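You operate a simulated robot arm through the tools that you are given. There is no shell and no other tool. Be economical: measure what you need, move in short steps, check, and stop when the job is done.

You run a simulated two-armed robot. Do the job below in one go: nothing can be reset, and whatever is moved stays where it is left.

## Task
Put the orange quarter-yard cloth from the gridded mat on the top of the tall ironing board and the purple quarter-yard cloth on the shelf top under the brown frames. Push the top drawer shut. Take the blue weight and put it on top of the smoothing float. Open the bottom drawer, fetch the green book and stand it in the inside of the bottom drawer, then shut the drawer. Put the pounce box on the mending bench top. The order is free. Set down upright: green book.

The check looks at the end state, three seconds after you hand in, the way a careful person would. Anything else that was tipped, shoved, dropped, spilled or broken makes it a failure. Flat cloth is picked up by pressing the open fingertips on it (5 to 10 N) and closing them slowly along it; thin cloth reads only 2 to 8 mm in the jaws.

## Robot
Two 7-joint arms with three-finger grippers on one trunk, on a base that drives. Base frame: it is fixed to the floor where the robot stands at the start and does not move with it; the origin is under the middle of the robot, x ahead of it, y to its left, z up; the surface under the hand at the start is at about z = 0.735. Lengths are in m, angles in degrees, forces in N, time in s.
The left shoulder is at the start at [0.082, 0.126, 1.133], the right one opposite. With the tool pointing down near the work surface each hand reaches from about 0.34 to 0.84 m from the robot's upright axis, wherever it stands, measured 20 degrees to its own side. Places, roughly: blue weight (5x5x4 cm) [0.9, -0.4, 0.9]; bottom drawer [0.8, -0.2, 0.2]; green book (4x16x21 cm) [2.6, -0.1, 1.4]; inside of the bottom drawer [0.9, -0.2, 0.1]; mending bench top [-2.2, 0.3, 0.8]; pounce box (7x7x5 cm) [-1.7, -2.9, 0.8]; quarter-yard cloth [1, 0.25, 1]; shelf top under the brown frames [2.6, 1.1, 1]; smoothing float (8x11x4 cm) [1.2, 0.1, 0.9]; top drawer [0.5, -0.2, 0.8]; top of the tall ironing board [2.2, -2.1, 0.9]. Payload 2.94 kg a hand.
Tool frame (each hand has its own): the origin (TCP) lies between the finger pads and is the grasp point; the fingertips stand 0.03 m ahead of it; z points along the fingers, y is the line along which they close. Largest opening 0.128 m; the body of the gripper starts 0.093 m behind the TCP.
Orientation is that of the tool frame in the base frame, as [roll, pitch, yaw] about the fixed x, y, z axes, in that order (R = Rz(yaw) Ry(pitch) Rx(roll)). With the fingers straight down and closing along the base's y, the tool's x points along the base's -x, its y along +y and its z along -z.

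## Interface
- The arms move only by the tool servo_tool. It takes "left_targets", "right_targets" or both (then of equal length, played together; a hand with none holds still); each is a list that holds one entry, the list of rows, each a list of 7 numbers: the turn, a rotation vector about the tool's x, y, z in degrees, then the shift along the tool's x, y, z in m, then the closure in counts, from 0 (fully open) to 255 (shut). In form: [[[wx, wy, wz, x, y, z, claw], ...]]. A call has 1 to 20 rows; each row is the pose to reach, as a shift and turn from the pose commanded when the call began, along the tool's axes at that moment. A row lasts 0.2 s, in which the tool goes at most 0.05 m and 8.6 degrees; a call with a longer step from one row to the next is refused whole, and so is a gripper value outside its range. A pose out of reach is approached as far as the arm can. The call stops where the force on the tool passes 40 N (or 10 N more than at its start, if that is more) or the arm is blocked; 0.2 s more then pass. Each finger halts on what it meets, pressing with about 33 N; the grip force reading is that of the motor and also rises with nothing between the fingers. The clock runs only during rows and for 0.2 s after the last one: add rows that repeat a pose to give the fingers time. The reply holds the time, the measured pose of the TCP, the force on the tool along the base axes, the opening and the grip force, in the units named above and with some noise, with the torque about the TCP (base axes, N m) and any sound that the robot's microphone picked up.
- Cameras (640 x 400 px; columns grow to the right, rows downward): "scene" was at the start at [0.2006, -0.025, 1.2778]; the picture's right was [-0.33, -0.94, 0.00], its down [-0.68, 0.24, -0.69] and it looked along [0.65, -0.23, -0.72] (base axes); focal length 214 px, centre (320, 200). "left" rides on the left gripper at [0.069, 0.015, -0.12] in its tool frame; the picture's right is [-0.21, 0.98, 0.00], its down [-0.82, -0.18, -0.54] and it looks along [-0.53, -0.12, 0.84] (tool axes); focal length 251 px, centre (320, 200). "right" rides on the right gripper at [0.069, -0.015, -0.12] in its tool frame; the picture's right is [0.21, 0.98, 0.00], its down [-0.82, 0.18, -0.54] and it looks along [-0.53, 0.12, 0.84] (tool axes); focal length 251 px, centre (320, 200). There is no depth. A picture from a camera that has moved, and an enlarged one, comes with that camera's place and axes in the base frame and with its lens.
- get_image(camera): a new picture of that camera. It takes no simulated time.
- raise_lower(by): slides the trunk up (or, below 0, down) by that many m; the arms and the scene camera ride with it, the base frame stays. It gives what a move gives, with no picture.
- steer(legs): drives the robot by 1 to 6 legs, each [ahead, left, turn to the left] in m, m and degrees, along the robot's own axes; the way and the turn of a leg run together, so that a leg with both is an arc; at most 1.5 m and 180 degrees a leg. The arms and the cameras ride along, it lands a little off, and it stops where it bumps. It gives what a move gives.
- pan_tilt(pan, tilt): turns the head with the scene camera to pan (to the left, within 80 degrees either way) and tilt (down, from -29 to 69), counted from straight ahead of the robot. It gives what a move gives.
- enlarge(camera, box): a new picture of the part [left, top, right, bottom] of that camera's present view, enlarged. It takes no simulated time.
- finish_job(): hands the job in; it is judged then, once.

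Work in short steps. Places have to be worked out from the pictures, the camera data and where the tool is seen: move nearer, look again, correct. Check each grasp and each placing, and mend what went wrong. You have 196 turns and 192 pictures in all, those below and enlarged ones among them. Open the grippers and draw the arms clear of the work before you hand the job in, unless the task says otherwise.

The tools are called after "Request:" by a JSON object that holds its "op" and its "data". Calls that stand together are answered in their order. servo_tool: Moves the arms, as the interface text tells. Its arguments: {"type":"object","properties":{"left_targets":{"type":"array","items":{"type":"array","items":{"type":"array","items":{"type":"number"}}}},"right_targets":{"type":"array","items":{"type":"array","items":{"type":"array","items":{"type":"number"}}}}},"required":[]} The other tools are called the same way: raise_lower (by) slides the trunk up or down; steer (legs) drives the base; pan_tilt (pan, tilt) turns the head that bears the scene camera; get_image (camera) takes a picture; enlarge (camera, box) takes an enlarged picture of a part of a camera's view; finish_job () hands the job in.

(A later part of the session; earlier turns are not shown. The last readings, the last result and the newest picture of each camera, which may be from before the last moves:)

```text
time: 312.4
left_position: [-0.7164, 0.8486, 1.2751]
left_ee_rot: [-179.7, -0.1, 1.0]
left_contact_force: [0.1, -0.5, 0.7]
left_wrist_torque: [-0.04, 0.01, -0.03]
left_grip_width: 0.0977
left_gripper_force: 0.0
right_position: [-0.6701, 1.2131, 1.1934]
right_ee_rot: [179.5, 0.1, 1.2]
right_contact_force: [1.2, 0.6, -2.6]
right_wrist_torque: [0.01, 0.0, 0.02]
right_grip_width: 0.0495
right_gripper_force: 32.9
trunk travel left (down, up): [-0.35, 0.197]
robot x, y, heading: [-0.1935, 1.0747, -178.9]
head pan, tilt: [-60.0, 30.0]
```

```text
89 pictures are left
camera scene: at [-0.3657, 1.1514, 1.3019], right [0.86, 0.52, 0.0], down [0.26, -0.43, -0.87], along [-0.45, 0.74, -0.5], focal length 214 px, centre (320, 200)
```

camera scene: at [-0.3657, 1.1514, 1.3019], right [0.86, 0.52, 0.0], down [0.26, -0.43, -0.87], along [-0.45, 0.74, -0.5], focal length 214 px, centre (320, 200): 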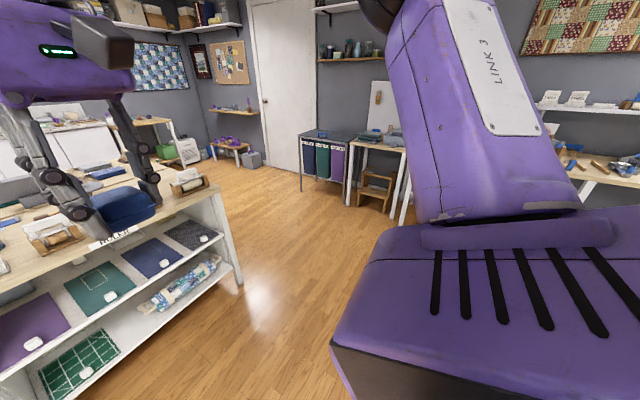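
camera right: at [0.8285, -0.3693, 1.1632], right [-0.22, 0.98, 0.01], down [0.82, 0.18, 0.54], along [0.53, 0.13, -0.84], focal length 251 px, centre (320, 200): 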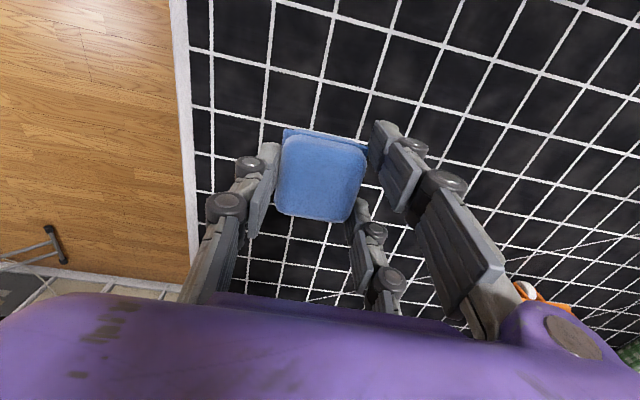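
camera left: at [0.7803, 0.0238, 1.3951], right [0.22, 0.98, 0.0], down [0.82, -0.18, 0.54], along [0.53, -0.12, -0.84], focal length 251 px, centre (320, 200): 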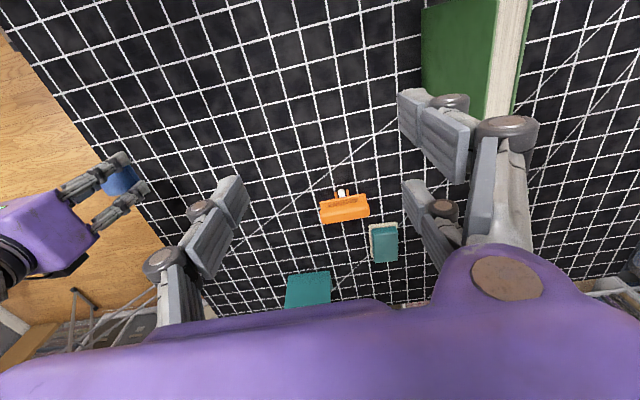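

Clear. I back 2.02 m along y≈1.08 behind the table, then move left to y≈−0.08.

Request:
{"op": "steer", "data": {"legs": [[-1.0, 0, -1], [-1.03, 0, 0], [0, 0.6, 0]]}}

Request:
{"op": "pan_tilt", "data": {"pan": 10, "tilt": 35}}

Request:
{"op": "get_image", "data": {"camera": "scene"}}

```text
time: 327.9
left_position: [1.3004, 0.2551, 1.2756]
left_ee_rot: [-179.7, -0.2, -0.8]
left_contact_force: [-0.3, -0.6, 0.4]
left_wrist_torque: [0.02, 0.03, -0.02]
left_grip_width: 0.0982
left_gripper_force: 0.0
right_position: [1.3585, 0.6177, 1.1921]
right_ee_rot: [179.5, 0.1, -0.6]
right_contact_force: [0.9, 0.0, -2.7]
right_wrist_torque: [0.05, -0.01, -0.03]
right_grip_width: 0.0496
right_gripper_force: 32.7
trunk travel left (down, up): [-0.35, 0.197]
robot x, y, heading: [1.8302, 0.4615, 179.3]
head pan, tilt: [-60.0, 30.0]
```

```text
time: 329.3
left_position: [1.3009, 0.2554, 1.2743]
left_ee_rot: [-179.8, -0.1, -0.8]
left_contact_force: [0.1, 0.5, -0.2]
left_wrist_torque: [0.0, 0.01, 0.0]
left_grip_width: 0.098
left_gripper_force: 0.0
right_position: [1.3576, 0.6172, 1.1921]
right_ee_rot: [179.5, 0.2, -0.5]
right_contact_force: [-0.5, 0.0, -2.7]
right_wrist_torque: [0.01, -0.03, -0.01]
right_grip_width: 0.0496
right_gripper_force: 32.9
trunk travel left (down, up): [-0.35, 0.197]
robot x, y, heading: [1.8305, 0.4644, 179.1]
head pan, tilt: [10.0, 35.0]
```

```text
88 pictures are left
camera scene: at [1.6174, 0.4544, 1.2941], right [-0.16, 0.99, 0.0], down [0.57, 0.09, -0.82], along [-0.81, -0.13, -0.57], focal length 214 px, centre (320, 200)
```

scene: 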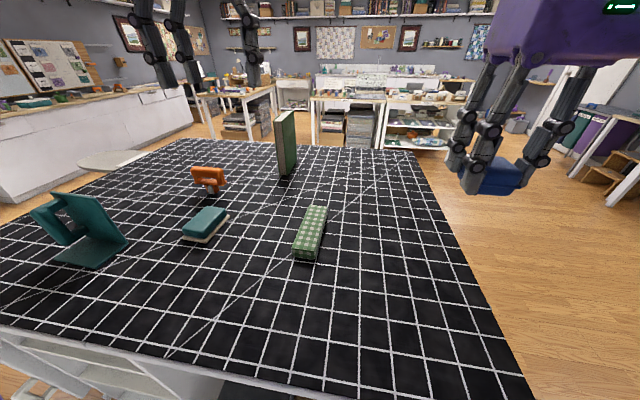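

The float is clearly seen. I move left 0.53 m to line the right hand up with it.

Request:
{"op": "steer", "data": {"legs": [[0, 0.53, 0.7]]}}

Request:
{"op": "servo_tool", "data": {"right_targets": [[[0, 0, 0, -0.03, 0, 0, 255], [0, 0, 0, -0.06, 0, 0, 255], [0, 0, 0, -0.09, 0, 0, 255], [0, 0, 0, -0.11, 0, 0.02, 255], [0, 0, 0, -0.11, 0, 0.05, 255]]]}}

Request:
{"op": "get_image", "data": {"camera": "right"}}

Request:
{"op": "get_image", "data": {"camera": "scene"}}

```text
time: 334.5
left_position: [1.3016, -0.2836, 1.2758]
left_ee_rot: [-179.8, -0.1, -0.1]
left_contact_force: [0.2, 0.3, 0.4]
left_wrist_torque: [-0.01, 0.03, 0.02]
left_grip_width: 0.0979
left_gripper_force: 0.0
right_position: [1.3524, 0.0786, 1.1919]
right_ee_rot: [179.5, 0.2, 0.4]
right_contact_force: [0.8, 0.4, -2.3]
right_wrist_torque: [0.05, -0.04, 0.0]
right_grip_width: 0.0493
right_gripper_force: 33.0
trunk travel left (down, up): [-0.35, 0.197]
robot x, y, heading: [1.8254, -0.0668, -179.8]
head pan, tilt: [10.0, 35.0]
```

```text
time: 335.7
left_position: [1.2992, -0.2841, 1.2729]
left_ee_rot: [-179.9, -0.2, -0.1]
left_contact_force: [-0.2, -0.6, -0.1]
left_wrist_torque: [-0.01, -0.04, 0.01]
left_grip_width: 0.0978
left_gripper_force: 0.1
right_position: [1.2432, 0.0882, 1.1503]
right_ee_rot: [179.4, -0.1, 0.2]
right_contact_force: [-1.8, 0.4, -2.7]
right_wrist_torque: [0.0, -0.05, 0.0]
right_grip_width: 0.0494
right_gripper_force: 33.3
right hand out of reach, approached as far as the arm can: row 3, 4, 5
trunk travel left (down, up): [-0.35, 0.197]
robot x, y, heading: [1.8278, -0.0658, -180.2]
head pan, tilt: [10.0, 35.0]
```

```text
87 pictures are left
camera right: at [1.313, 0.1049, 1.2705], right [0.22, -0.98, 0.01], down [-0.82, -0.18, 0.54], along [-0.53, -0.13, -0.84], focal length 251 px, centre (320, 200)
```

right: 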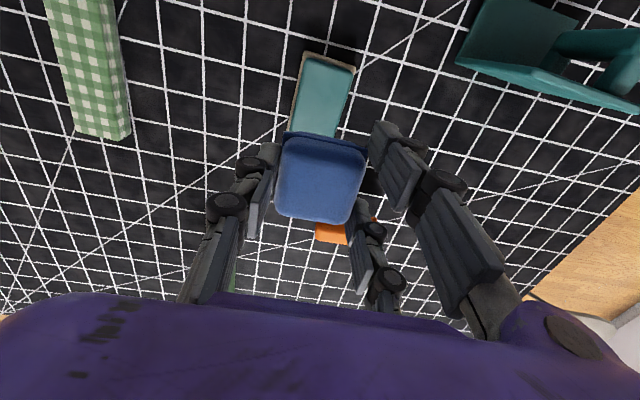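

```text
86 pictures are left
camera scene: at [1.6121, -0.0805, 1.2936], right [-0.17, 0.98, 0.0], down [0.57, 0.1, -0.82], along [-0.81, -0.14, -0.58], focal length 214 px, centre (320, 200)
```

scene: 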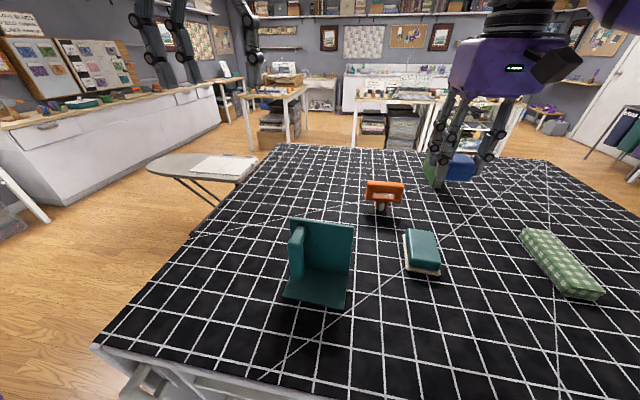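

The weight hangs exactly over the float (centre ≈[1.245, 0.089]). I lower to TCP z≈1.0 first.

Request:
{"op": "servo_tool", "data": {"right_targets": [[[0, 0, 0, 0, 0, 0.04, 255], [0, 0, 0, 0, 0, 0.08, 255], [0, 0, 0, 0, 0, 0.12, 255], [0, 0, 0, 0, 0, 0.145, 255]]]}}

Request:
{"op": "enlarge", "data": {"camera": "scene", "box": [360, 150, 520, 290]}}

Request:
{"op": "get_image", "data": {"camera": "right"}}

```text
time: 336.7
left_position: [1.3003, -0.2838, 1.2747]
left_ee_rot: [-179.8, -0.2, 0.0]
left_contact_force: [-0.3, 0.1, 0.2]
left_wrist_torque: [0.0, -0.02, 0.05]
left_grip_width: 0.0979
left_gripper_force: 0.1
right_position: [1.2453, 0.0861, 1.0074]
right_ee_rot: [179.4, 0.1, 0.3]
right_contact_force: [-0.1, 1.7, -3.0]
right_wrist_torque: [0.01, -0.02, 0.0]
right_grip_width: 0.0495
right_gripper_force: 33.0
trunk travel left (down, up): [-0.35, 0.197]
robot x, y, heading: [1.8238, -0.0686, -180.0]
head pan, tilt: [10.0, 35.0]
```

```text
2.86 times, centred on (440, 220) of scene
camera zoom: at [1.6141, -0.0809, 1.294], right [-0.17, 0.98, 0.0], down [0.57, 0.1, -0.82], along [-0.81, -0.14, -0.57], focal length 613 px, centre (-23, 143)
```

zoom: 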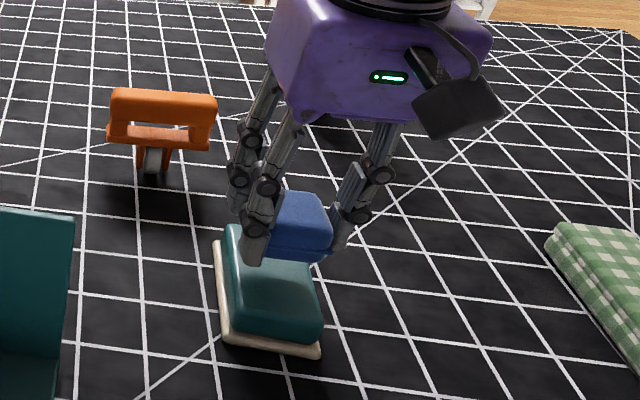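

```text
84 pictures are left
camera right: at [1.3149, 0.1017, 1.1268], right [0.22, -0.98, 0.01], down [-0.82, -0.18, 0.54], along [-0.53, -0.13, -0.84], focal length 251 px, centre (320, 200)
```

right: 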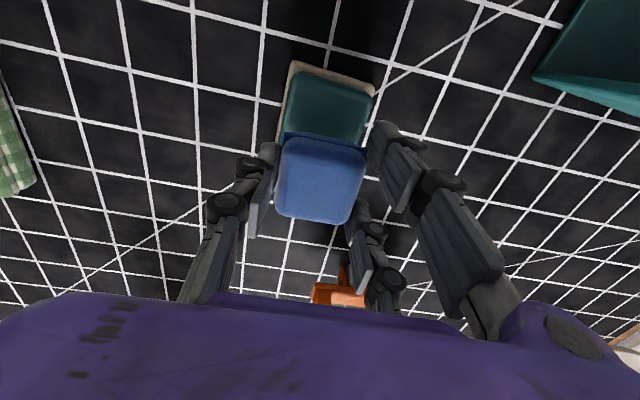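

Computed float top centre [1.243, 0.085] vs. hand [1.245, 0.086]: good. I lower in small steps till contact.

Request:
{"op": "servo_tool", "data": {"right_targets": [[[0, 0, 0, 0, 0, 0.006, 255], [0, 0, 0, 0, 0, 0.011, 255], [0, 0, 0, 0, 0, 0.015, 255], [0, 0, 0, 0, 0, 0.019, 255], [0, 0, 0, 0, 0, 0.023, 255], [0, 0, 0, 0, 0, 0.027, 255], [0, 0, 0, 0, 0, 0.031, 255], [0, 0, 0, 0, 0, 0.035, 255]]]}}

Request:
{"op": "enlarge", "data": {"camera": "scene", "box": [360, 150, 520, 290]}}

```text
time: 338.5
left_position: [1.3037, -0.2836, 1.2765]
left_ee_rot: [-179.7, 0.2, 0.0]
left_contact_force: [-1.1, 0.3, -0.3]
left_wrist_torque: [0.02, -0.01, 0.01]
left_grip_width: 0.098
left_gripper_force: 0.2
right_position: [1.2461, 0.0848, 0.9791]
right_ee_rot: [179.4, 0.7, 0.2]
right_contact_force: [-1.8, 8.7, 34.1]
right_wrist_torque: [0.51, -0.04, -0.3]
right_grip_width: 0.0502
right_gripper_force: 33.4
trunk travel left (down, up): [-0.35, 0.197]
robot x, y, heading: [1.828, -0.0685, -179.8]
head pan, tilt: [10.0, 35.0]
```

```text
2.86 times, centred on (440, 220) of scene
camera zoom: at [1.6177, -0.0806, 1.295], right [-0.17, 0.98, 0.0], down [0.56, 0.1, -0.82], along [-0.81, -0.14, -0.57], focal length 613 px, centre (-23, 143)
```

zoom: 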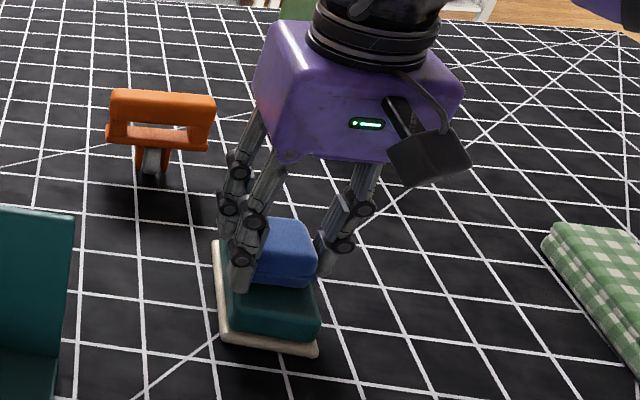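

Seated with 34 N. I unload ~6 mm, open and raise.

Request:
{"op": "servo_tool", "data": {"right_targets": [[[0, 0, 0, 0, 0, -0.005, 255], [0, 0, 0, 0, 0, -0.006, 200], [0, 0, 0, 0, 0, -0.006, 140], [0, 0, 0, 0, 0, -0.006, 90], [0, 0, 0, 0, 0, -0.006, 80], [0, 0, 0, 0, 0, -0.03, 80], [0, 0, 0, 0, 0, -0.07, 80], [0, 0, 0, 0, 0, -0.12, 80], [0, 0, 0, 0, 0, -0.17, 80]]]}}

Request:
{"op": "enlarge", "data": {"camera": "scene", "box": [360, 150, 520, 290]}}

```text
time: 340.5
left_position: [1.3025, -0.285, 1.2751]
left_ee_rot: [-179.9, -0.1, 0.1]
left_contact_force: [-0.3, 0.3, 0.1]
left_wrist_torque: [-0.01, -0.02, 0.01]
left_grip_width: 0.098
left_gripper_force: 0.1
right_position: [1.2454, 0.0873, 1.1438]
right_ee_rot: [179.4, 0.0, 0.3]
right_contact_force: [0.8, -0.1, 1.0]
right_wrist_torque: [0.01, -0.05, 0.03]
right_grip_width: 0.0878
right_gripper_force: 0.1
trunk travel left (down, up): [-0.35, 0.197]
robot x, y, heading: [1.8248, -0.0685, -179.9]
head pan, tilt: [10.0, 35.0]
```

```text
2.86 times, centred on (440, 220) of scene
camera zoom: at [1.6147, -0.081, 1.2941], right [-0.18, 0.98, 0.0], down [0.56, 0.1, -0.82], along [-0.81, -0.14, -0.57], focal length 613 px, centre (-23, 143)
```

zoom: 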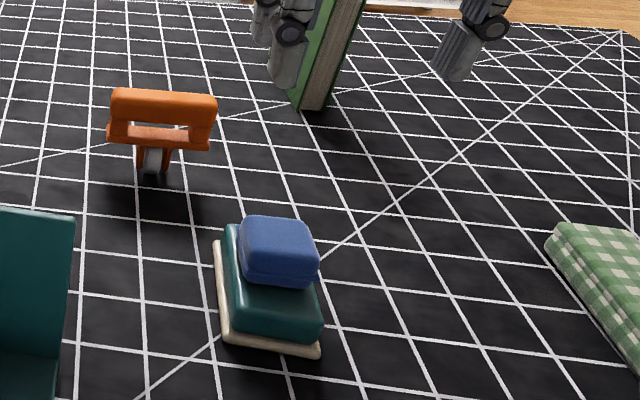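

The weight sits squarely on the float. I go back round to the front of the drawers and turn to face them.

Request:
{"op": "steer", "data": {"legs": [[0, -1.15, 0], [1.05, 0, 0], [1.05, 0, 0], [0, 1.22, 0], [0, 0, 90], [0, 0, 90]]}}

Request:
{"op": "pan_tilt", "data": {"pan": 0, "tilt": 40}}

Request:
{"op": "get_image", "data": {"camera": "scene"}}

```text
time: 379.0
left_position: [0.2568, 0.086, 1.2757]
left_ee_rot: [-179.8, 0.0, -178.9]
left_contact_force: [-0.6, -0.1, 0.4]
left_wrist_torque: [0.0, -0.01, 0.02]
left_grip_width: 0.0979
left_gripper_force: 0.1
right_position: [0.3193, -0.285, 1.1435]
right_ee_rot: [179.4, 0.2, -178.6]
right_contact_force: [0.9, 0.4, 0.1]
right_wrist_torque: [-0.01, 0.01, -0.02]
right_grip_width: 0.088
right_gripper_force: 0.0
trunk travel left (down, up): [-0.35, 0.197]
robot x, y, heading: [-0.2632, -0.1417, 1.2]
head pan, tilt: [10.0, 35.0]
```

```text
time: 379.8
left_position: [0.2567, 0.0847, 1.2744]
left_ee_rot: [-179.8, -0.1, -178.9]
left_contact_force: [-0.5, -0.5, 0.5]
left_wrist_torque: [0.0, -0.01, 0.0]
left_grip_width: 0.0979
left_gripper_force: 0.0
right_position: [0.3203, -0.2843, 1.144]
right_ee_rot: [179.5, 0.1, -178.7]
right_contact_force: [0.1, -0.2, 0.4]
right_wrist_torque: [-0.02, 0.02, 0.0]
right_grip_width: 0.0878
right_gripper_force: 0.2
trunk travel left (down, up): [-0.35, 0.197]
robot x, y, heading: [-0.2599, -0.1376, 1.3]
head pan, tilt: [0.0, 40.0]
```

```text
81 pictures are left
camera scene: at [-0.0528, -0.1355, 1.2866], right [0.02, -1.0, 0.0], down [-0.64, -0.01, -0.77], along [0.77, 0.02, -0.64], focal length 214 px, centre (320, 200)
```

scene: 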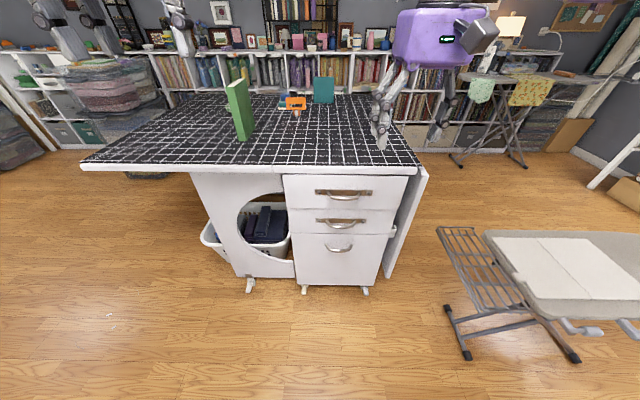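

The bottom drawer handle's centre is ≈[0.525, −0.205, 0.53]. I lower the trunk 0.33, then point the right hand forward.

Request:
{"op": "raise_lower", "data": {"by": -0.33}}

Request:
{"op": "servo_tool", "data": {"right_targets": [[[0, -8, 0, 0, 0, 0.02, 80], [0, -16, 0, 0, 0, 0.05, 80], [0, -24, 0, 0, 0, 0.08, 80], [0, -32, 0, -0.01, 0, 0.11, 80], [0, -40, 0, -0.02, 0, 0.14, 80], [0, -48, 0, -0.03, 0, 0.16, 80], [0, -56, 0, -0.04, 0, 0.16, 80], [0, -64, 0, -0.05, 0, 0.16, 80], [0, -72, 0, -0.06, 0, 0.16, 80], [0, -80, 0, -0.06, 0, 0.16, 80], [0, -88, 0, -0.06, 0, 0.16, 80], [0, -90, 0, -0.06, 0, 0.16, 80], [0, -90, 0, -0.06, 0, 0.16, 80]]]}}

Request:
{"op": "get_image", "data": {"camera": "scene"}}

```text
time: 383.0
left_position: [0.335, 0.0877, 0.8643]
left_ee_rot: [-179.8, -10.0, -178.9]
left_contact_force: [0.8, -0.8, 0.2]
left_wrist_torque: [0.02, -0.01, 0.03]
left_grip_width: 0.0977
left_gripper_force: 0.0
right_position: [0.3191, -0.2832, 0.8141]
right_ee_rot: [179.4, 0.1, -178.7]
right_contact_force: [-0.6, -0.6, -0.8]
right_wrist_torque: [-0.01, -0.01, 0.0]
right_grip_width: 0.0879
right_gripper_force: 0.1
trunk travel left (down, up): [-0.02, 0.527]
robot x, y, heading: [-0.2638, -0.1399, 1.1]
head pan, tilt: [0.0, 40.0]
```

```text
time: 385.8
left_position: [0.3347, 0.0875, 0.8645]
left_ee_rot: [-179.8, -10.0, -178.9]
left_contact_force: [-1.1, -0.1, -0.2]
left_wrist_torque: [0.01, -0.06, 0.0]
left_grip_width: 0.098
left_gripper_force: 0.1
right_position: [0.4031, -0.2456, 0.7638]
right_ee_rot: [173.8, 83.4, 172.8]
right_contact_force: [0.4, 1.5, 4.3]
right_wrist_torque: [-0.01, 0.36, -0.06]
right_grip_width: 0.0875
right_gripper_force: 0.3
right hand out of reach, approached as far as the arm can: row 6, 7, 8, 9, 10, 11, 12, 13
trunk travel left (down, up): [-0.02, 0.527]
robot x, y, heading: [-0.2642, -0.1381, 1.3]
head pan, tilt: [0.0, 40.0]
```

```text
80 pictures are left
camera scene: at [0.0523, -0.1325, 0.9401], right [0.02, -1.0, 0.0], down [-0.64, -0.01, -0.77], along [0.77, 0.01, -0.64], focal length 214 px, centre (320, 200)
```

scene: 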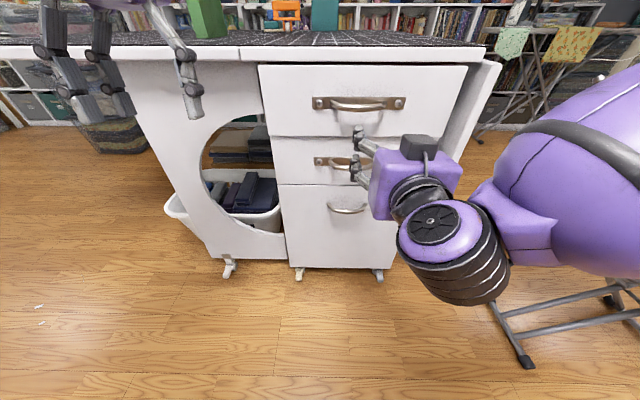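

The hand reaches forward only down to z≈0.76 this way. A grip pointing ~40° down with fingers closing vertically across the bar is easier: I pitch down 35° first, then roll 90°.

Request:
{"op": "servo_tool", "data": {"right_targets": [[[0, 8, 0, 0, 0, 0, 80], [0, 16, 0, 0, 0, 0, 80], [0, 24, 0, 0, 0, 0, 80], [0, 33, 0, 0, 0, 0, 80], [0, 33, 0, 0, 0, 0, 80]]]}}

Request:
{"op": "servo_tool", "data": {"right_targets": [[[0, 0, 8, 0, 0, 0, 80], [0, 0, 16, 0, 0, 0, 80], [0, 0, 24, 0, 0, 0, 80], [0, 0, 32, 0, 0, 0, 80], [0, 0, 40, 0, 0, 0, 80], [0, 0, 48, 0, 0, 0, 80], [0, 0, 56, 0, 0, 0, 80], [0, 0, 64, 0, 0, 0, 80], [0, 0, 72, 0, 0, 0, 80], [0, 0, 80, 0, 0, 0, 80], [0, 0, 88, 0, 0, 0, 80], [0, 0, 90, 0, 0, 0, 80]]]}}

Request:
{"op": "get_image", "data": {"camera": "scene"}}

```text
refused: row 4 steps farther than a row can; nothing moved
```

```text
time: 388.4
left_position: [0.3361, 0.0877, 0.8644]
left_ee_rot: [-179.7, -10.0, -178.9]
left_contact_force: [-0.5, 0.1, 0.0]
left_wrist_torque: [0.01, 0.0, -0.02]
left_grip_width: 0.0979
left_gripper_force: 0.0
right_position: [0.4038, -0.2467, 0.7624]
right_ee_rot: [96.6, -0.9, 89.1]
right_contact_force: [-0.1, -0.1, 0.3]
right_wrist_torque: [-0.03, -0.02, 0.0]
right_grip_width: 0.088
right_gripper_force: 0.1
trunk travel left (down, up): [-0.02, 0.527]
robot x, y, heading: [-0.259, -0.1386, 1.1]
head pan, tilt: [0.0, 40.0]
```

```text
79 pictures are left
camera scene: at [0.0528, -0.1335, 0.9397], right [0.02, -1.0, 0.0], down [-0.64, -0.01, -0.77], along [0.77, 0.01, -0.64], focal length 214 px, centre (320, 200)
```

scene: 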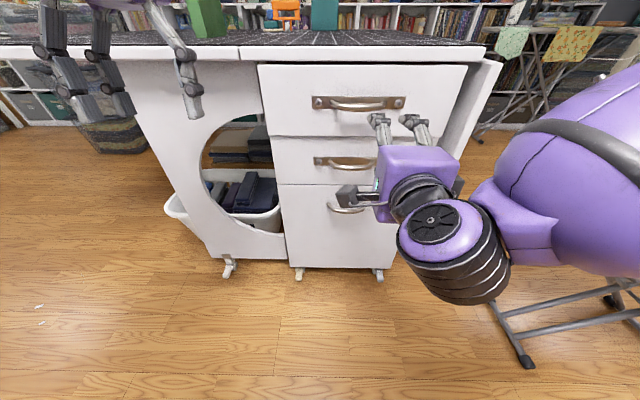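

The hand now closes vertically. I check with the right camera.

Request:
{"op": "get_image", "data": {"camera": "right"}}

Request:
{"op": "enlarge", "data": {"camera": "scene", "box": [280, 60, 500, 230]}}

```text
78 pictures are left
camera right: at [0.2841, -0.1757, 0.7636], right [0.12, 0.2, 0.97], down [-0.53, -0.82, 0.23], along [0.84, -0.54, 0.01], focal length 251 px, centre (320, 200)
```

right: 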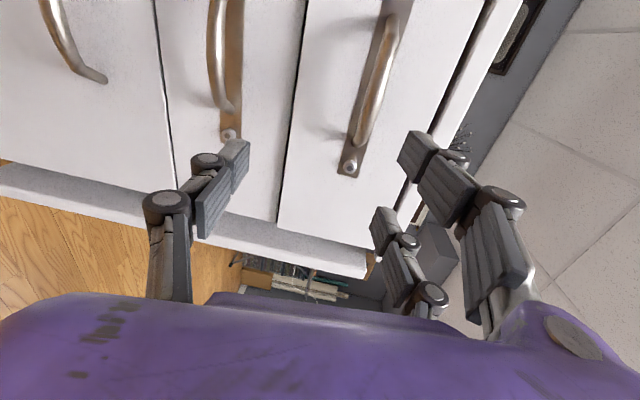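

```text
2.35 times, centred on (390, 145) of scene
camera zoom: at [0.0528, -0.1335, 0.9397], right [0.02, -1.0, 0.0], down [-0.64, -0.01, -0.77], along [0.77, 0.01, -0.64], focal length 505 px, centre (155, 329)
```

zoom: 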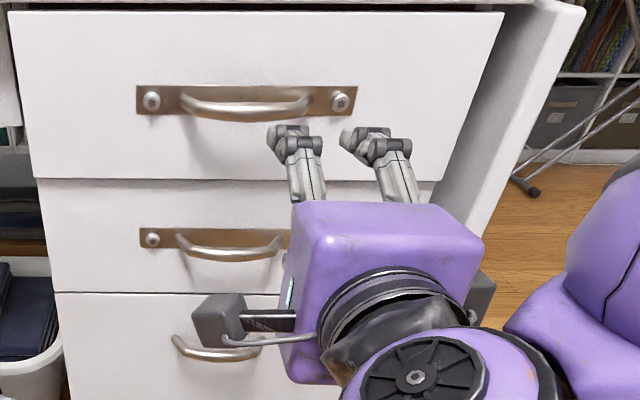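

Camera axes confirm the closing line is vertical. Now I pitch the hand ~33° down while lowering it to z≈0.58 in front of the handle.

Request:
{"op": "servo_tool", "data": {"right_targets": [[[6, 0, 0, 0.005, -0.02, 0, 80], [12, 0, 0, 0.01, -0.04, 0, 80], [18, 0, 0, 0.015, -0.06, 0, 80], [24, 0, 0, 0.02, -0.08, 0, 80], [30, 0, 0, 0.03, -0.11, 0, 80], [33, 0, 0, 0.04, -0.14, 0, 80], [33, 0, 0, 0.04, -0.17, 0, 80], [33, 0, 0, 0.04, -0.18, 0, 80]]]}}

Request:
{"op": "get_image", "data": {"camera": "right"}}

Request:
{"op": "get_image", "data": {"camera": "scene"}}

```text
time: 390.2
left_position: [0.3356, 0.087, 0.8629]
left_ee_rot: [-179.8, -10.0, -178.9]
left_contact_force: [0.1, -0.3, -0.4]
left_wrist_torque: [-0.03, 0.0, 0.03]
left_grip_width: 0.0979
left_gripper_force: 0.0
right_position: [0.385, -0.2103, 0.5861]
right_ee_rot: [129.6, -0.7, 89.1]
right_contact_force: [-0.9, -0.3, -0.2]
right_wrist_torque: [0.0, 0.0, 0.03]
right_grip_width: 0.0877
right_gripper_force: 0.1
right hand out of reach, approached as far as the arm can: row 8
trunk travel left (down, up): [-0.02, 0.527]
robot x, y, heading: [-0.2617, -0.1397, 1.0]
head pan, tilt: [0.0, 40.0]
```

```text
76 pictures are left
camera right: at [0.2847, -0.1401, 0.6518], right [0.63, 0.2, 0.76], down [-0.31, -0.82, 0.47], along [0.71, -0.53, -0.45], focal length 251 px, centre (320, 200)
```

right: 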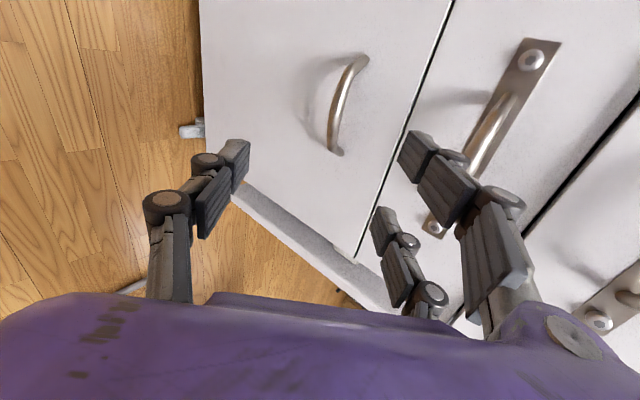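

```text
75 pictures are left
camera scene: at [0.0527, -0.1335, 0.9398], right [0.02, -1.0, 0.0], down [-0.64, -0.01, -0.77], along [0.77, 0.01, -0.64], focal length 214 px, centre (320, 200)
```

scene: 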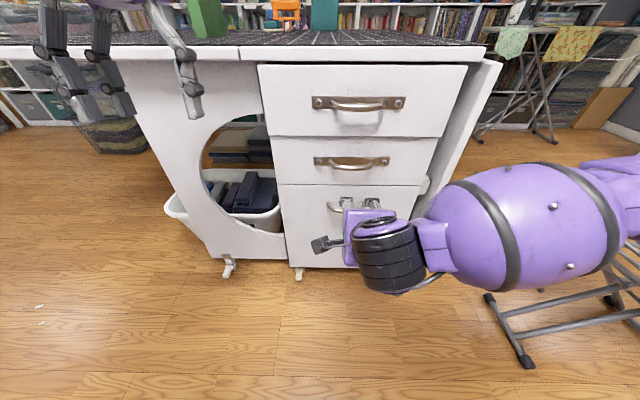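

Triangulating several views, the bottom handle bar is at ≈[0.545, −0.205, 0.50] (drawer panel ≈0.58). I drive 0.10 m forward and adjust the hand toward the bar, then look.

Request:
{"op": "steer", "data": {"legs": [[0.1, 0, 0]]}}

Request:
{"op": "servo_tool", "data": {"right_targets": [[[0, 0, 0, 0.002, -0.014, 0.01, 80], [0, 0, 0, 0.004, -0.028, 0.02, 80], [0, 0, 0, 0.005, -0.028, 0.04, 80]]]}}

Request:
{"op": "get_image", "data": {"camera": "right"}}

```text
time: 391.4
left_position: [0.4362, 0.0882, 0.8641]
left_ee_rot: [-179.9, -10.0, -178.9]
left_contact_force: [0.7, -0.3, 0.0]
left_wrist_torque: [0.02, 0.03, 0.0]
left_grip_width: 0.0981
left_gripper_force: 0.1
right_position: [0.4838, -0.2074, 0.5855]
right_ee_rot: [129.6, -0.7, 89.1]
right_contact_force: [-0.1, -0.8, -0.3]
right_wrist_torque: [0.0, -0.01, 0.01]
right_grip_width: 0.0876
right_gripper_force: 0.0
trunk travel left (down, up): [-0.02, 0.527]
robot x, y, heading: [-0.1653, -0.1406, 1.0]
head pan, tilt: [0.0, 40.0]
```

```text
time: 392.2
left_position: [0.434, 0.0878, 0.864]
left_ee_rot: [-179.8, -10.0, -178.9]
left_contact_force: [1.2, -0.7, -0.5]
left_wrist_torque: [-0.02, 0.0, -0.03]
left_grip_width: 0.098
left_gripper_force: 0.0
right_position: [0.4903, -0.2163, 0.5553]
right_ee_rot: [129.7, -0.8, 89.1]
right_contact_force: [0.3, 0.6, 0.1]
right_wrist_torque: [-0.03, -0.02, 0.0]
right_grip_width: 0.0878
right_gripper_force: 0.0
right hand out of reach, approached as far as the arm can: row 1, 2, 3
trunk travel left (down, up): [-0.02, 0.527]
robot x, y, heading: [-0.1654, -0.1377, 1.0]
head pan, tilt: [0.0, 40.0]
```

```text
74 pictures are left
camera right: at [0.3891, -0.1467, 0.6211], right [0.63, 0.2, 0.76], down [-0.31, -0.82, 0.47], along [0.71, -0.53, -0.45], focal length 251 px, centre (320, 200)
```

right: 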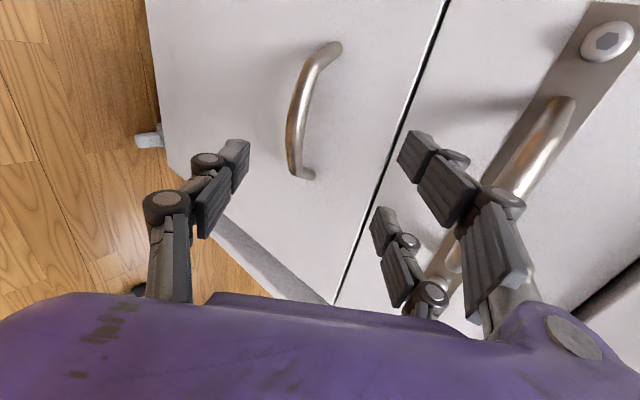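

Refined bar position: [0.526, −0.197, 0.50]. The arm is too folded this close, so I back the robot 0.16 m and extend the arm instead.

Request:
{"op": "steer", "data": {"legs": [[-0.16, 0, 0]]}}

Request:
{"op": "servo_tool", "data": {"right_targets": [[[0, 0, 0, 0.005, 0.0, 0.04, 80], [0, 0, 0, 0.01, 0.02, 0.07, 80], [0, 0, 0, 0.015, 0.04, 0.09, 80], [0, 0, 0, 0.017, 0.06, 0.1, 80]]]}}

Request:
{"op": "get_image", "data": {"camera": "right"}}

```text
time: 393.6
left_position: [0.2759, 0.0857, 0.8633]
left_ee_rot: [-179.8, -10.0, -178.9]
left_contact_force: [0.1, -1.5, 0.5]
left_wrist_torque: [-0.01, -0.03, -0.02]
left_grip_width: 0.098
left_gripper_force: 0.1
right_position: [0.3315, -0.2197, 0.5558]
right_ee_rot: [129.6, -0.7, 89.1]
right_contact_force: [-0.8, -0.2, -0.4]
right_wrist_torque: [0.0, 0.01, 0.01]
right_grip_width: 0.0878
right_gripper_force: 0.1
trunk travel left (down, up): [-0.02, 0.527]
robot x, y, heading: [-0.3195, -0.1393, 1.3]
head pan, tilt: [0.0, 40.0]
```

```text
time: 394.6
left_position: [0.2764, 0.0857, 0.8634]
left_ee_rot: [-179.9, -10.0, -178.9]
left_contact_force: [-0.5, -0.5, 0.2]
left_wrist_torque: [0.03, 0.03, 0.02]
left_grip_width: 0.0979
left_gripper_force: 0.1
right_position: [0.4366, -0.247, 0.5455]
right_ee_rot: [129.7, -0.6, 89.1]
right_contact_force: [-0.5, 0.1, -0.8]
right_wrist_torque: [-0.02, -0.06, -0.02]
right_grip_width: 0.0879
right_gripper_force: 0.2
right hand out of reach, approached as far as the arm can: row 1, 2, 3, 4
trunk travel left (down, up): [-0.02, 0.527]
robot x, y, heading: [-0.325, -0.1408, 1.1]
head pan, tilt: [0.0, 40.0]
```

```text
73 pictures are left
camera right: at [0.3366, -0.1785, 0.6111], right [0.63, 0.2, 0.75], down [-0.31, -0.82, 0.47], along [0.71, -0.53, -0.45], focal length 251 px, centre (320, 200)
```

right: 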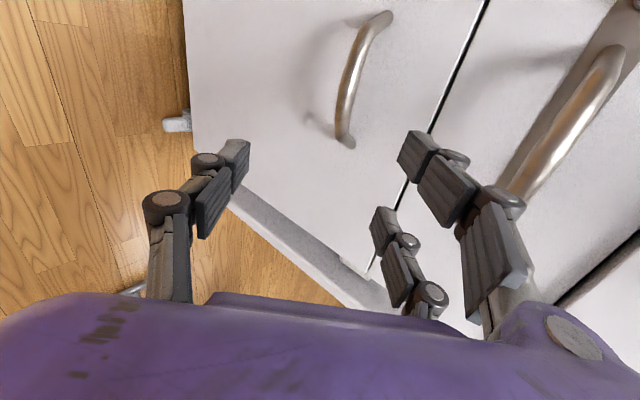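

The handle is too near the robot's midline for the right arm. I shift the robot 0.16 m left and bring the hand back to the handle line.

Request:
{"op": "steer", "data": {"legs": [[0.0, 0.16, -1.1], [0.06, 0, 0]]}}

Request:
{"op": "servo_tool", "data": {"right_targets": [[[0, 0, 0, -0.03, 0, 0, 80], [0, 0, 0, -0.06, 0, 0, 80], [0, 0, 0, -0.09, 0, 0, 80], [0, 0, 0, -0.107, 0, 0, 80]]]}}

Request:
{"op": "get_image", "data": {"camera": "right"}}

```text
time: 397.2
left_position: [0.3402, 0.2341, 0.863]
left_ee_rot: [-179.7, -10.2, 179.9]
left_contact_force: [0.3, -0.1, 0.4]
left_wrist_torque: [0.0, 0.04, 0.01]
left_grip_width: 0.0977
left_gripper_force: 0.2
right_position: [0.493, -0.1023, 0.5456]
right_ee_rot: [129.7, -0.7, 87.9]
right_contact_force: [0.0, 0.0, -0.3]
right_wrist_torque: [0.0, 0.02, 0.01]
right_grip_width: 0.088
right_gripper_force: 0.1
trunk travel left (down, up): [-0.02, 0.527]
robot x, y, heading: [-0.2664, 0.0186, -0.1]
head pan, tilt: [0.0, 40.0]
```

```text
time: 398.2
left_position: [0.3381, 0.233, 0.863]
left_ee_rot: [-179.7, -10.1, 179.9]
left_contact_force: [-0.1, -0.1, 0.3]
left_wrist_torque: [-0.02, -0.01, 0.01]
left_grip_width: 0.0978
left_gripper_force: 0.0
right_position: [0.4891, -0.2105, 0.5444]
right_ee_rot: [129.7, -0.7, 87.9]
right_contact_force: [-0.3, 0.3, 0.1]
right_wrist_torque: [0.01, 0.0, 0.01]
right_grip_width: 0.0877
right_gripper_force: 0.0
trunk travel left (down, up): [-0.02, 0.527]
robot x, y, heading: [-0.26, 0.02, -0.2]
head pan, tilt: [0.0, 40.0]
```

```text
72 pictures are left
camera right: at [0.3898, -0.1383, 0.6095], right [0.63, 0.18, 0.75], down [-0.33, -0.82, 0.47], along [0.7, -0.55, -0.45], focal length 251 px, centre (320, 200)
```

right: 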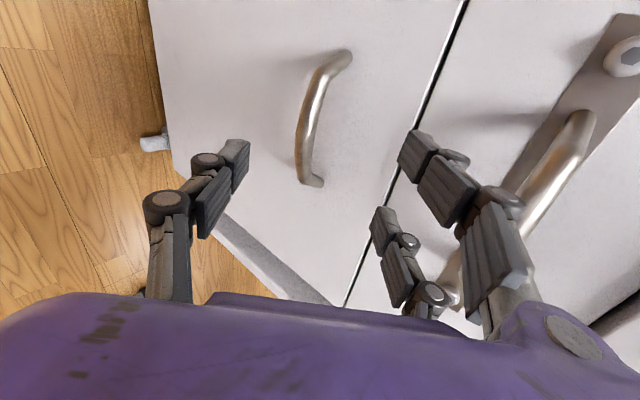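

The bar lies at [0.526, −0.19, 0.498]; I close in: 5 cm along the fingers, 1.2 cm down across.

Request:
{"op": "servo_tool", "data": {"right_targets": [[[0, 0, 0, 0.006, -0.006, 0.015, 80], [0, 0, 0, 0.012, -0.012, 0.03, 80], [0, 0, 0, 0.012, -0.012, 0.045, 80]]]}}

Request:
{"op": "get_image", "data": {"camera": "right"}}

```text
time: 399.0
left_position: [0.3392, 0.2334, 0.8634]
left_ee_rot: [-179.9, -10.0, 179.9]
left_contact_force: [-0.7, 1.5, -0.9]
left_wrist_torque: [0.01, -0.03, -0.02]
left_grip_width: 0.0978
left_gripper_force: 0.0
right_position: [0.5164, -0.1987, 0.5066]
right_ee_rot: [129.6, -0.7, 87.9]
right_contact_force: [0.6, 0.0, 0.6]
right_wrist_torque: [-0.01, -0.01, -0.02]
right_grip_width: 0.0878
right_gripper_force: 0.1
trunk travel left (down, up): [-0.02, 0.527]
robot x, y, heading: [-0.2666, 0.0193, -0.1]
head pan, tilt: [0.0, 40.0]
```

```text
71 pictures are left
camera right: at [0.4172, -0.1265, 0.5719], right [0.63, 0.18, 0.75], down [-0.33, -0.82, 0.47], along [0.7, -0.55, -0.45], focal length 251 px, centre (320, 200)
```

right: 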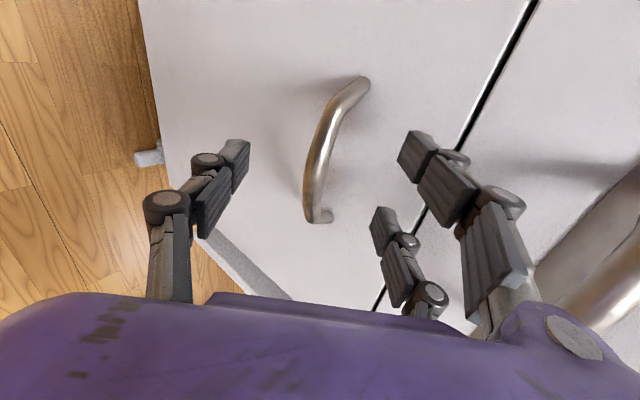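

The bar is centred between the fingers and ~6 cm ahead of the TCP. I narrow the opening to ~4.5 cm and advance 4.3 cm.

Request:
{"op": "servo_tool", "data": {"right_targets": [[[0, 0, 0, 0, 0, 0, 120], [0, 0, 0, 0, 0, 0.01, 160], [0, 0, 0, 0, 0, 0.02, 165], [0, 0, 0, 0, 0, 0.032, 165], [0, 0, 0, 0, 0, 0.043, 165]]]}}

Request:
{"op": "get_image", "data": {"camera": "right"}}

```text
time: 400.2
left_position: [0.3372, 0.2333, 0.8653]
left_ee_rot: [-179.8, -9.9, 179.8]
left_contact_force: [-0.1, 0.3, 0.4]
left_wrist_torque: [-0.01, 0.02, -0.02]
left_grip_width: 0.0982
left_gripper_force: 0.1
right_position: [0.5485, -0.1988, 0.4816]
right_ee_rot: [129.5, -0.7, 87.8]
right_contact_force: [-15.8, -2.6, 14.1]
right_wrist_torque: [0.54, -0.77, 0.59]
right_grip_width: 0.0474
right_gripper_force: 1.2
trunk travel left (down, up): [-0.02, 0.527]
robot x, y, heading: [-0.2637, 0.0139, -0.4]
head pan, tilt: [0.0, 40.0]
```

```text
70 pictures are left
camera right: at [0.449, -0.128, 0.547], right [0.63, 0.18, 0.76], down [-0.33, -0.82, 0.47], along [0.7, -0.55, -0.45], focal length 251 px, centre (320, 200)
```

right: 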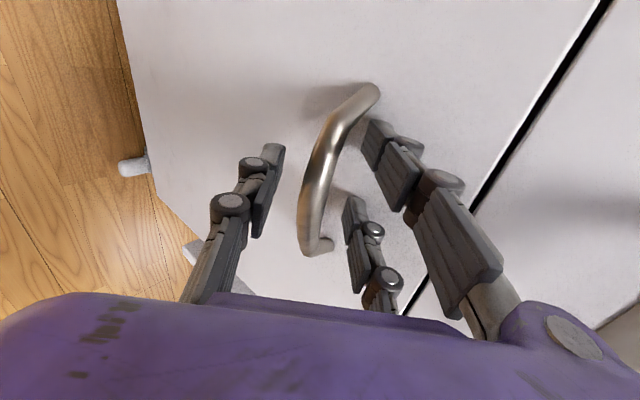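

The bar is between the fingers and a tip touches the panel. I back off 5 mm while closing on the bar.

Request:
{"op": "servo_tool", "data": {"right_targets": [[[0, 0, 0, 0, 0, -0.006, 180], [0, 0, 0, 0, 0, -0.008, 210], [0, 0, 0, 0, 0, -0.008, 255], [0, 0, 0, 0, 0, -0.008, 255]]]}}

Request:
{"op": "get_image", "data": {"camera": "right"}}

```text
time: 401.2
left_position: [0.3371, 0.234, 0.8647]
left_ee_rot: [-179.8, -9.9, 179.9]
left_contact_force: [0.3, -0.4, -1.1]
left_wrist_torque: [0.02, 0.03, -0.01]
left_grip_width: 0.0978
left_gripper_force: 0.0
right_position: [0.5452, -0.201, 0.4878]
right_ee_rot: [129.3, -0.8, 87.6]
right_contact_force: [2.0, -6.7, 17.3]
right_wrist_torque: [1.32, -1.09, -1.26]
right_grip_width: 0.0287
right_gripper_force: 45.3
trunk travel left (down, up): [-0.02, 0.527]
robot x, y, heading: [-0.2662, 0.0131, -0.0]
head pan, tilt: [0.0, 40.0]
```

```text
69 pictures are left
camera right: at [0.4449, -0.1281, 0.5524], right [0.63, 0.18, 0.76], down [-0.34, -0.82, 0.47], along [0.7, -0.55, -0.45], focal length 251 px, centre (320, 200)
```

right: 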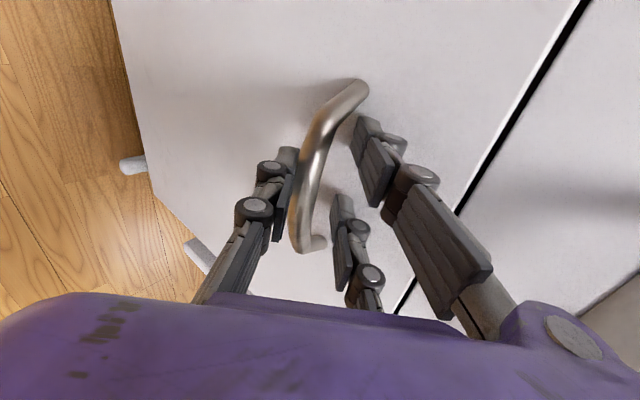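

The grip holds on something 2.9 cm wide around the bar. I test by driving back 5 cm.

Request:
{"op": "steer", "data": {"legs": [[-0.05, 0, 0]]}}

Request:
{"op": "get_image", "data": {"camera": "right"}}

Request:
{"op": "get_image", "data": {"camera": "scene"}}

```text
time: 402.1
left_position: [0.2875, 0.2329, 0.8657]
left_ee_rot: [-179.9, -9.9, 179.8]
left_contact_force: [0.0, 0.1, 0.1]
left_wrist_torque: [-0.04, -0.02, -0.03]
left_grip_width: 0.0981
left_gripper_force: 0.1
right_position: [0.4944, -0.2008, 0.4867]
right_ee_rot: [129.2, -0.8, 87.7]
right_contact_force: [1.5, -12.3, 23.6]
right_wrist_torque: [1.6, -1.52, -0.9]
right_grip_width: 0.0287
right_gripper_force: 45.4
trunk travel left (down, up): [-0.02, 0.527]
robot x, y, heading: [-0.3117, 0.0193, 0.1]
head pan, tilt: [0.0, 40.0]
```

```text
68 pictures are left
camera right: at [0.3949, -0.1282, 0.5522], right [0.63, 0.18, 0.76], down [-0.34, -0.81, 0.47], along [0.7, -0.55, -0.45], focal length 251 px, centre (320, 200)
```

right: 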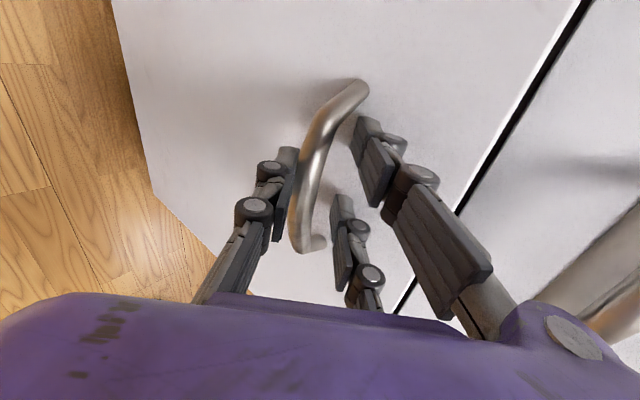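

```text
67 pictures are left
camera scene: at [0.0005, 0.0191, 0.9405], right [0.0, -1.0, 0.0], down [-0.64, 0.0, -0.77], along [0.77, 0.0, -0.64], focal length 214 px, centre (320, 200)
```

scene: 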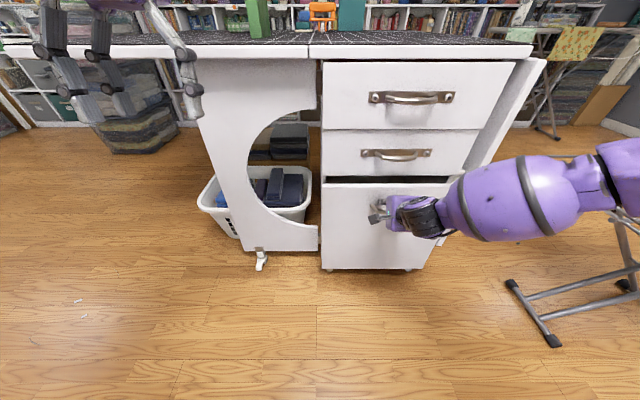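

The bottom drawer follows. I keep driving back, 0.27 m more.

Request:
{"op": "steer", "data": {"legs": [[-0.14, 0, 0], [-0.13, 0, 0]]}}

Request:
{"op": "get_image", "data": {"camera": "scene"}}

```text
time: 404.3
left_position: [0.0201, 0.2336, 0.865]
left_ee_rot: [-179.8, -10.0, 179.8]
left_contact_force: [-0.4, -0.2, -0.3]
left_wrist_torque: [0.0, -0.04, 0.0]
left_grip_width: 0.0979
left_gripper_force: 0.0
right_position: [0.2242, -0.2013, 0.4868]
right_ee_rot: [129.3, -0.8, 87.6]
right_contact_force: [2.4, 4.1, 12.8]
right_wrist_torque: [1.56, -1.3, -0.52]
right_grip_width: 0.0284
right_gripper_force: 45.5
trunk travel left (down, up): [-0.02, 0.527]
robot x, y, heading: [-0.5829, 0.0198, -0.1]
head pan, tilt: [0.0, 40.0]
```

```text
66 pictures are left
camera scene: at [-0.2684, 0.0195, 0.9401], right [0.0, -1.0, 0.0], down [-0.64, 0.0, -0.77], along [0.77, 0.0, -0.64], focal length 214 px, centre (320, 200)
```

scene: 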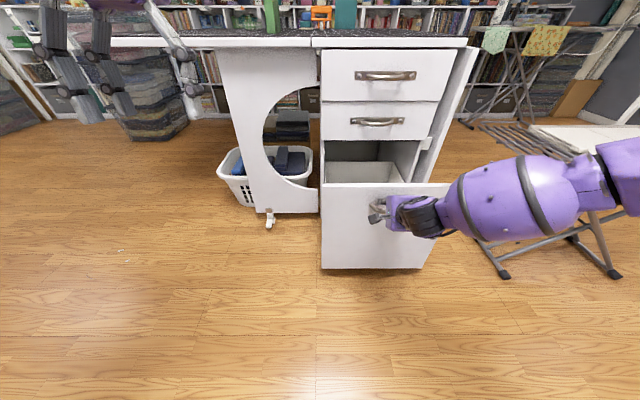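

The bottom drawer is open ~0.32 m. I release the handle and withdraw along the fingers.

Request:
{"op": "servo_tool", "data": {"right_targets": [[[0, 0, 0, 0, 0, 0, 200], [0, 0, 0, 0, 0, 0, 160], [0, 0, 0, 0, 0, 0, 140], [0, 0, 0, 0, 0, -0.015, 140], [0, 0, 0, 0, 0, -0.04, 120], [0, 0, 0, 0, 0, -0.07, 100], [0, 0, 0, 0, 0, -0.1, 80]]]}}

Request:
{"op": "steer", "data": {"legs": [[-0.15, 0, 0]]}}

Request:
{"op": "raise_lower", "data": {"by": 0.33}}

Request:
{"op": "get_image", "data": {"camera": "scene"}}

```text
time: 405.9
left_position: [0.0202, 0.2333, 0.864]
left_ee_rot: [-179.8, -10.0, 179.9]
left_contact_force: [0.7, -0.7, 0.1]
left_wrist_torque: [0.0, 0.02, -0.01]
left_grip_width: 0.0979
left_gripper_force: 0.0
right_position: [0.1476, -0.1983, 0.5503]
right_ee_rot: [129.5, -0.7, 87.7]
right_contact_force: [-0.4, -0.1, 0.1]
right_wrist_torque: [0.05, 0.0, 0.02]
right_grip_width: 0.0877
right_gripper_force: 0.1
trunk travel left (down, up): [-0.02, 0.527]
robot x, y, heading: [-0.5806, 0.0183, -0.3]
head pan, tilt: [0.0, 40.0]
```

```text
time: 407.3
left_position: [-0.1288, 0.2334, 0.8635]
left_ee_rot: [-179.8, -10.0, 179.6]
left_contact_force: [-0.6, 0.3, -0.1]
left_wrist_torque: [-0.01, -0.03, -0.01]
left_grip_width: 0.0976
left_gripper_force: 0.0
right_position: [-0.0017, -0.1988, 0.5501]
right_ee_rot: [129.3, -0.7, 87.7]
right_contact_force: [0.6, -0.6, 0.3]
right_wrist_torque: [-0.01, -0.01, 0.03]
right_grip_width: 0.0877
right_gripper_force: 0.1
trunk travel left (down, up): [-0.02, 0.527]
robot x, y, heading: [-0.7323, 0.0228, -0.1]
head pan, tilt: [0.0, 40.0]
```

```text
time: 410.5
left_position: [-0.1298, 0.2328, 1.1942]
left_ee_rot: [-179.8, -10.0, 179.8]
left_contact_force: [-0.2, -0.1, -0.2]
left_wrist_torque: [0.01, -0.01, -0.01]
left_grip_width: 0.0976
left_gripper_force: 0.0
right_position: [-0.0003, -0.1981, 0.8785]
right_ee_rot: [129.3, -0.7, 87.6]
right_contact_force: [-0.7, 0.1, -0.2]
right_wrist_torque: [-0.01, -0.05, 0.01]
right_grip_width: 0.088
right_gripper_force: 0.0
trunk travel left (down, up): [-0.35, 0.197]
robot x, y, heading: [-0.7358, 0.0212, -0.4]
head pan, tilt: [0.0, 40.0]
```

```text
65 pictures are left
camera scene: at [-0.5224, 0.0201, 1.2865], right [0.0, -1.0, 0.0], down [-0.64, 0.0, -0.77], along [0.77, 0.0, -0.64], focal length 214 px, centre (320, 200)
```

scene: 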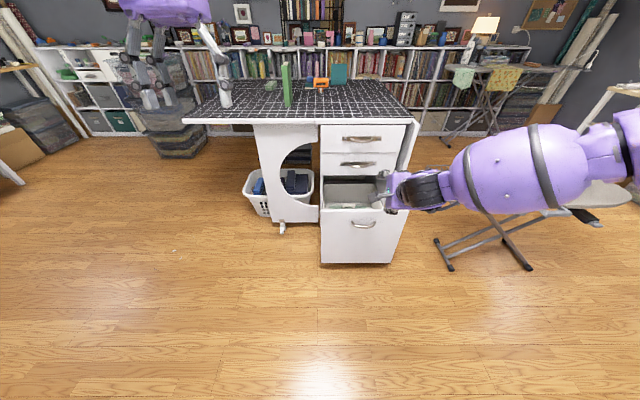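

I'll fetch the book with the right hand (robot standing left of the open drawer). First I restore the right hand to tool-down: roll back, then pitch.

Request:
{"op": "servo_tool", "data": {"right_targets": [[[0, 0, -8, 0, 0.01, -0.02, 60], [0, 0, -16, 0, 0.02, -0.04, 60], [0, 0, -24, 0, 0.03, -0.06, 60], [0, 0, -32, 0, 0.04, -0.08, 60], [0, 0, -40, 0, 0.05, -0.1, 60], [0, 0, -48, 0, 0.06, -0.12, 60], [0, 0, -56, 0, 0.07, -0.14, 60], [0, 0, -64, 0, 0.07, -0.16, 60], [0, 0, -72, 0, 0.07, -0.16, 60], [0, 0, -80, 0, 0.07, -0.16, 60], [0, 0, -88, 0, 0.07, -0.16, 60], [0, 0, -90, 0, 0.07, -0.16, 60]]]}}

Request:
{"op": "servo_tool", "data": {"right_targets": [[[0, 8, 0, -0.03, 0, 0, 60], [0, 16, 0, -0.06, 0, 0, 60], [0, 24, 0, -0.08, 0, 0, 60], [0, 32, 0, -0.1, 0, 0, 60], [0, 40, 0, -0.12, 0, 0, 60], [0, 48, 0, -0.14, 0, 0, 60], [0, 50.5, 0, -0.14, 0, 0, 60], [0, 50.5, 0, -0.14, 0, 0, 60]]]}}

Request:
{"op": "get_image", "data": {"camera": "scene"}}

```text
time: 413.1
left_position: [-0.1289, 0.2327, 1.1938]
left_ee_rot: [-179.9, -10.0, 179.8]
left_contact_force: [0.6, -0.2, 0.9]
left_wrist_torque: [0.02, -0.03, 0.02]
left_grip_width: 0.0978
left_gripper_force: 0.2
right_position: [-0.0806, -0.1976, 1.0358]
right_ee_rot: [179.0, 50.6, 176.9]
right_contact_force: [-0.4, 0.7, 0.0]
right_wrist_torque: [0.02, 0.01, 0.0]
right_grip_width: 0.0979
right_gripper_force: 0.1
trunk travel left (down, up): [-0.35, 0.197]
robot x, y, heading: [-0.7356, 0.0183, -0.4]
head pan, tilt: [0.0, 40.0]
```

```text
time: 414.9
left_position: [-0.1299, 0.2309, 1.1945]
left_ee_rot: [-179.9, -10.0, 179.7]
left_contact_force: [-0.1, -0.6, -0.1]
left_wrist_torque: [0.02, -0.01, -0.04]
left_grip_width: 0.0976
left_gripper_force: 0.2
right_position: [-0.081, -0.2304, 1.1242]
right_ee_rot: [179.3, 2.0, 177.4]
right_contact_force: [0.3, 0.1, -0.1]
right_wrist_torque: [0.04, 0.0, 0.0]
right_grip_width: 0.0979
right_gripper_force: 0.1
right hand out of reach, approached as far as the arm can: row 4, 5, 6, 7, 8
trunk travel left (down, up): [-0.35, 0.197]
robot x, y, heading: [-0.7367, 0.0176, -0.1]
head pan, tilt: [0.0, 40.0]
```

```text
64 pictures are left
camera scene: at [-0.523, 0.0182, 1.2866], right [0.0, -1.0, 0.0], down [-0.64, 0.0, -0.77], along [0.77, 0.0, -0.64], focal length 214 px, centre (320, 200)
```

scene: 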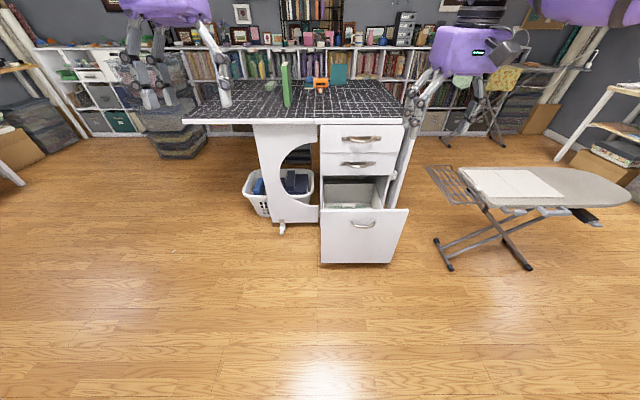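

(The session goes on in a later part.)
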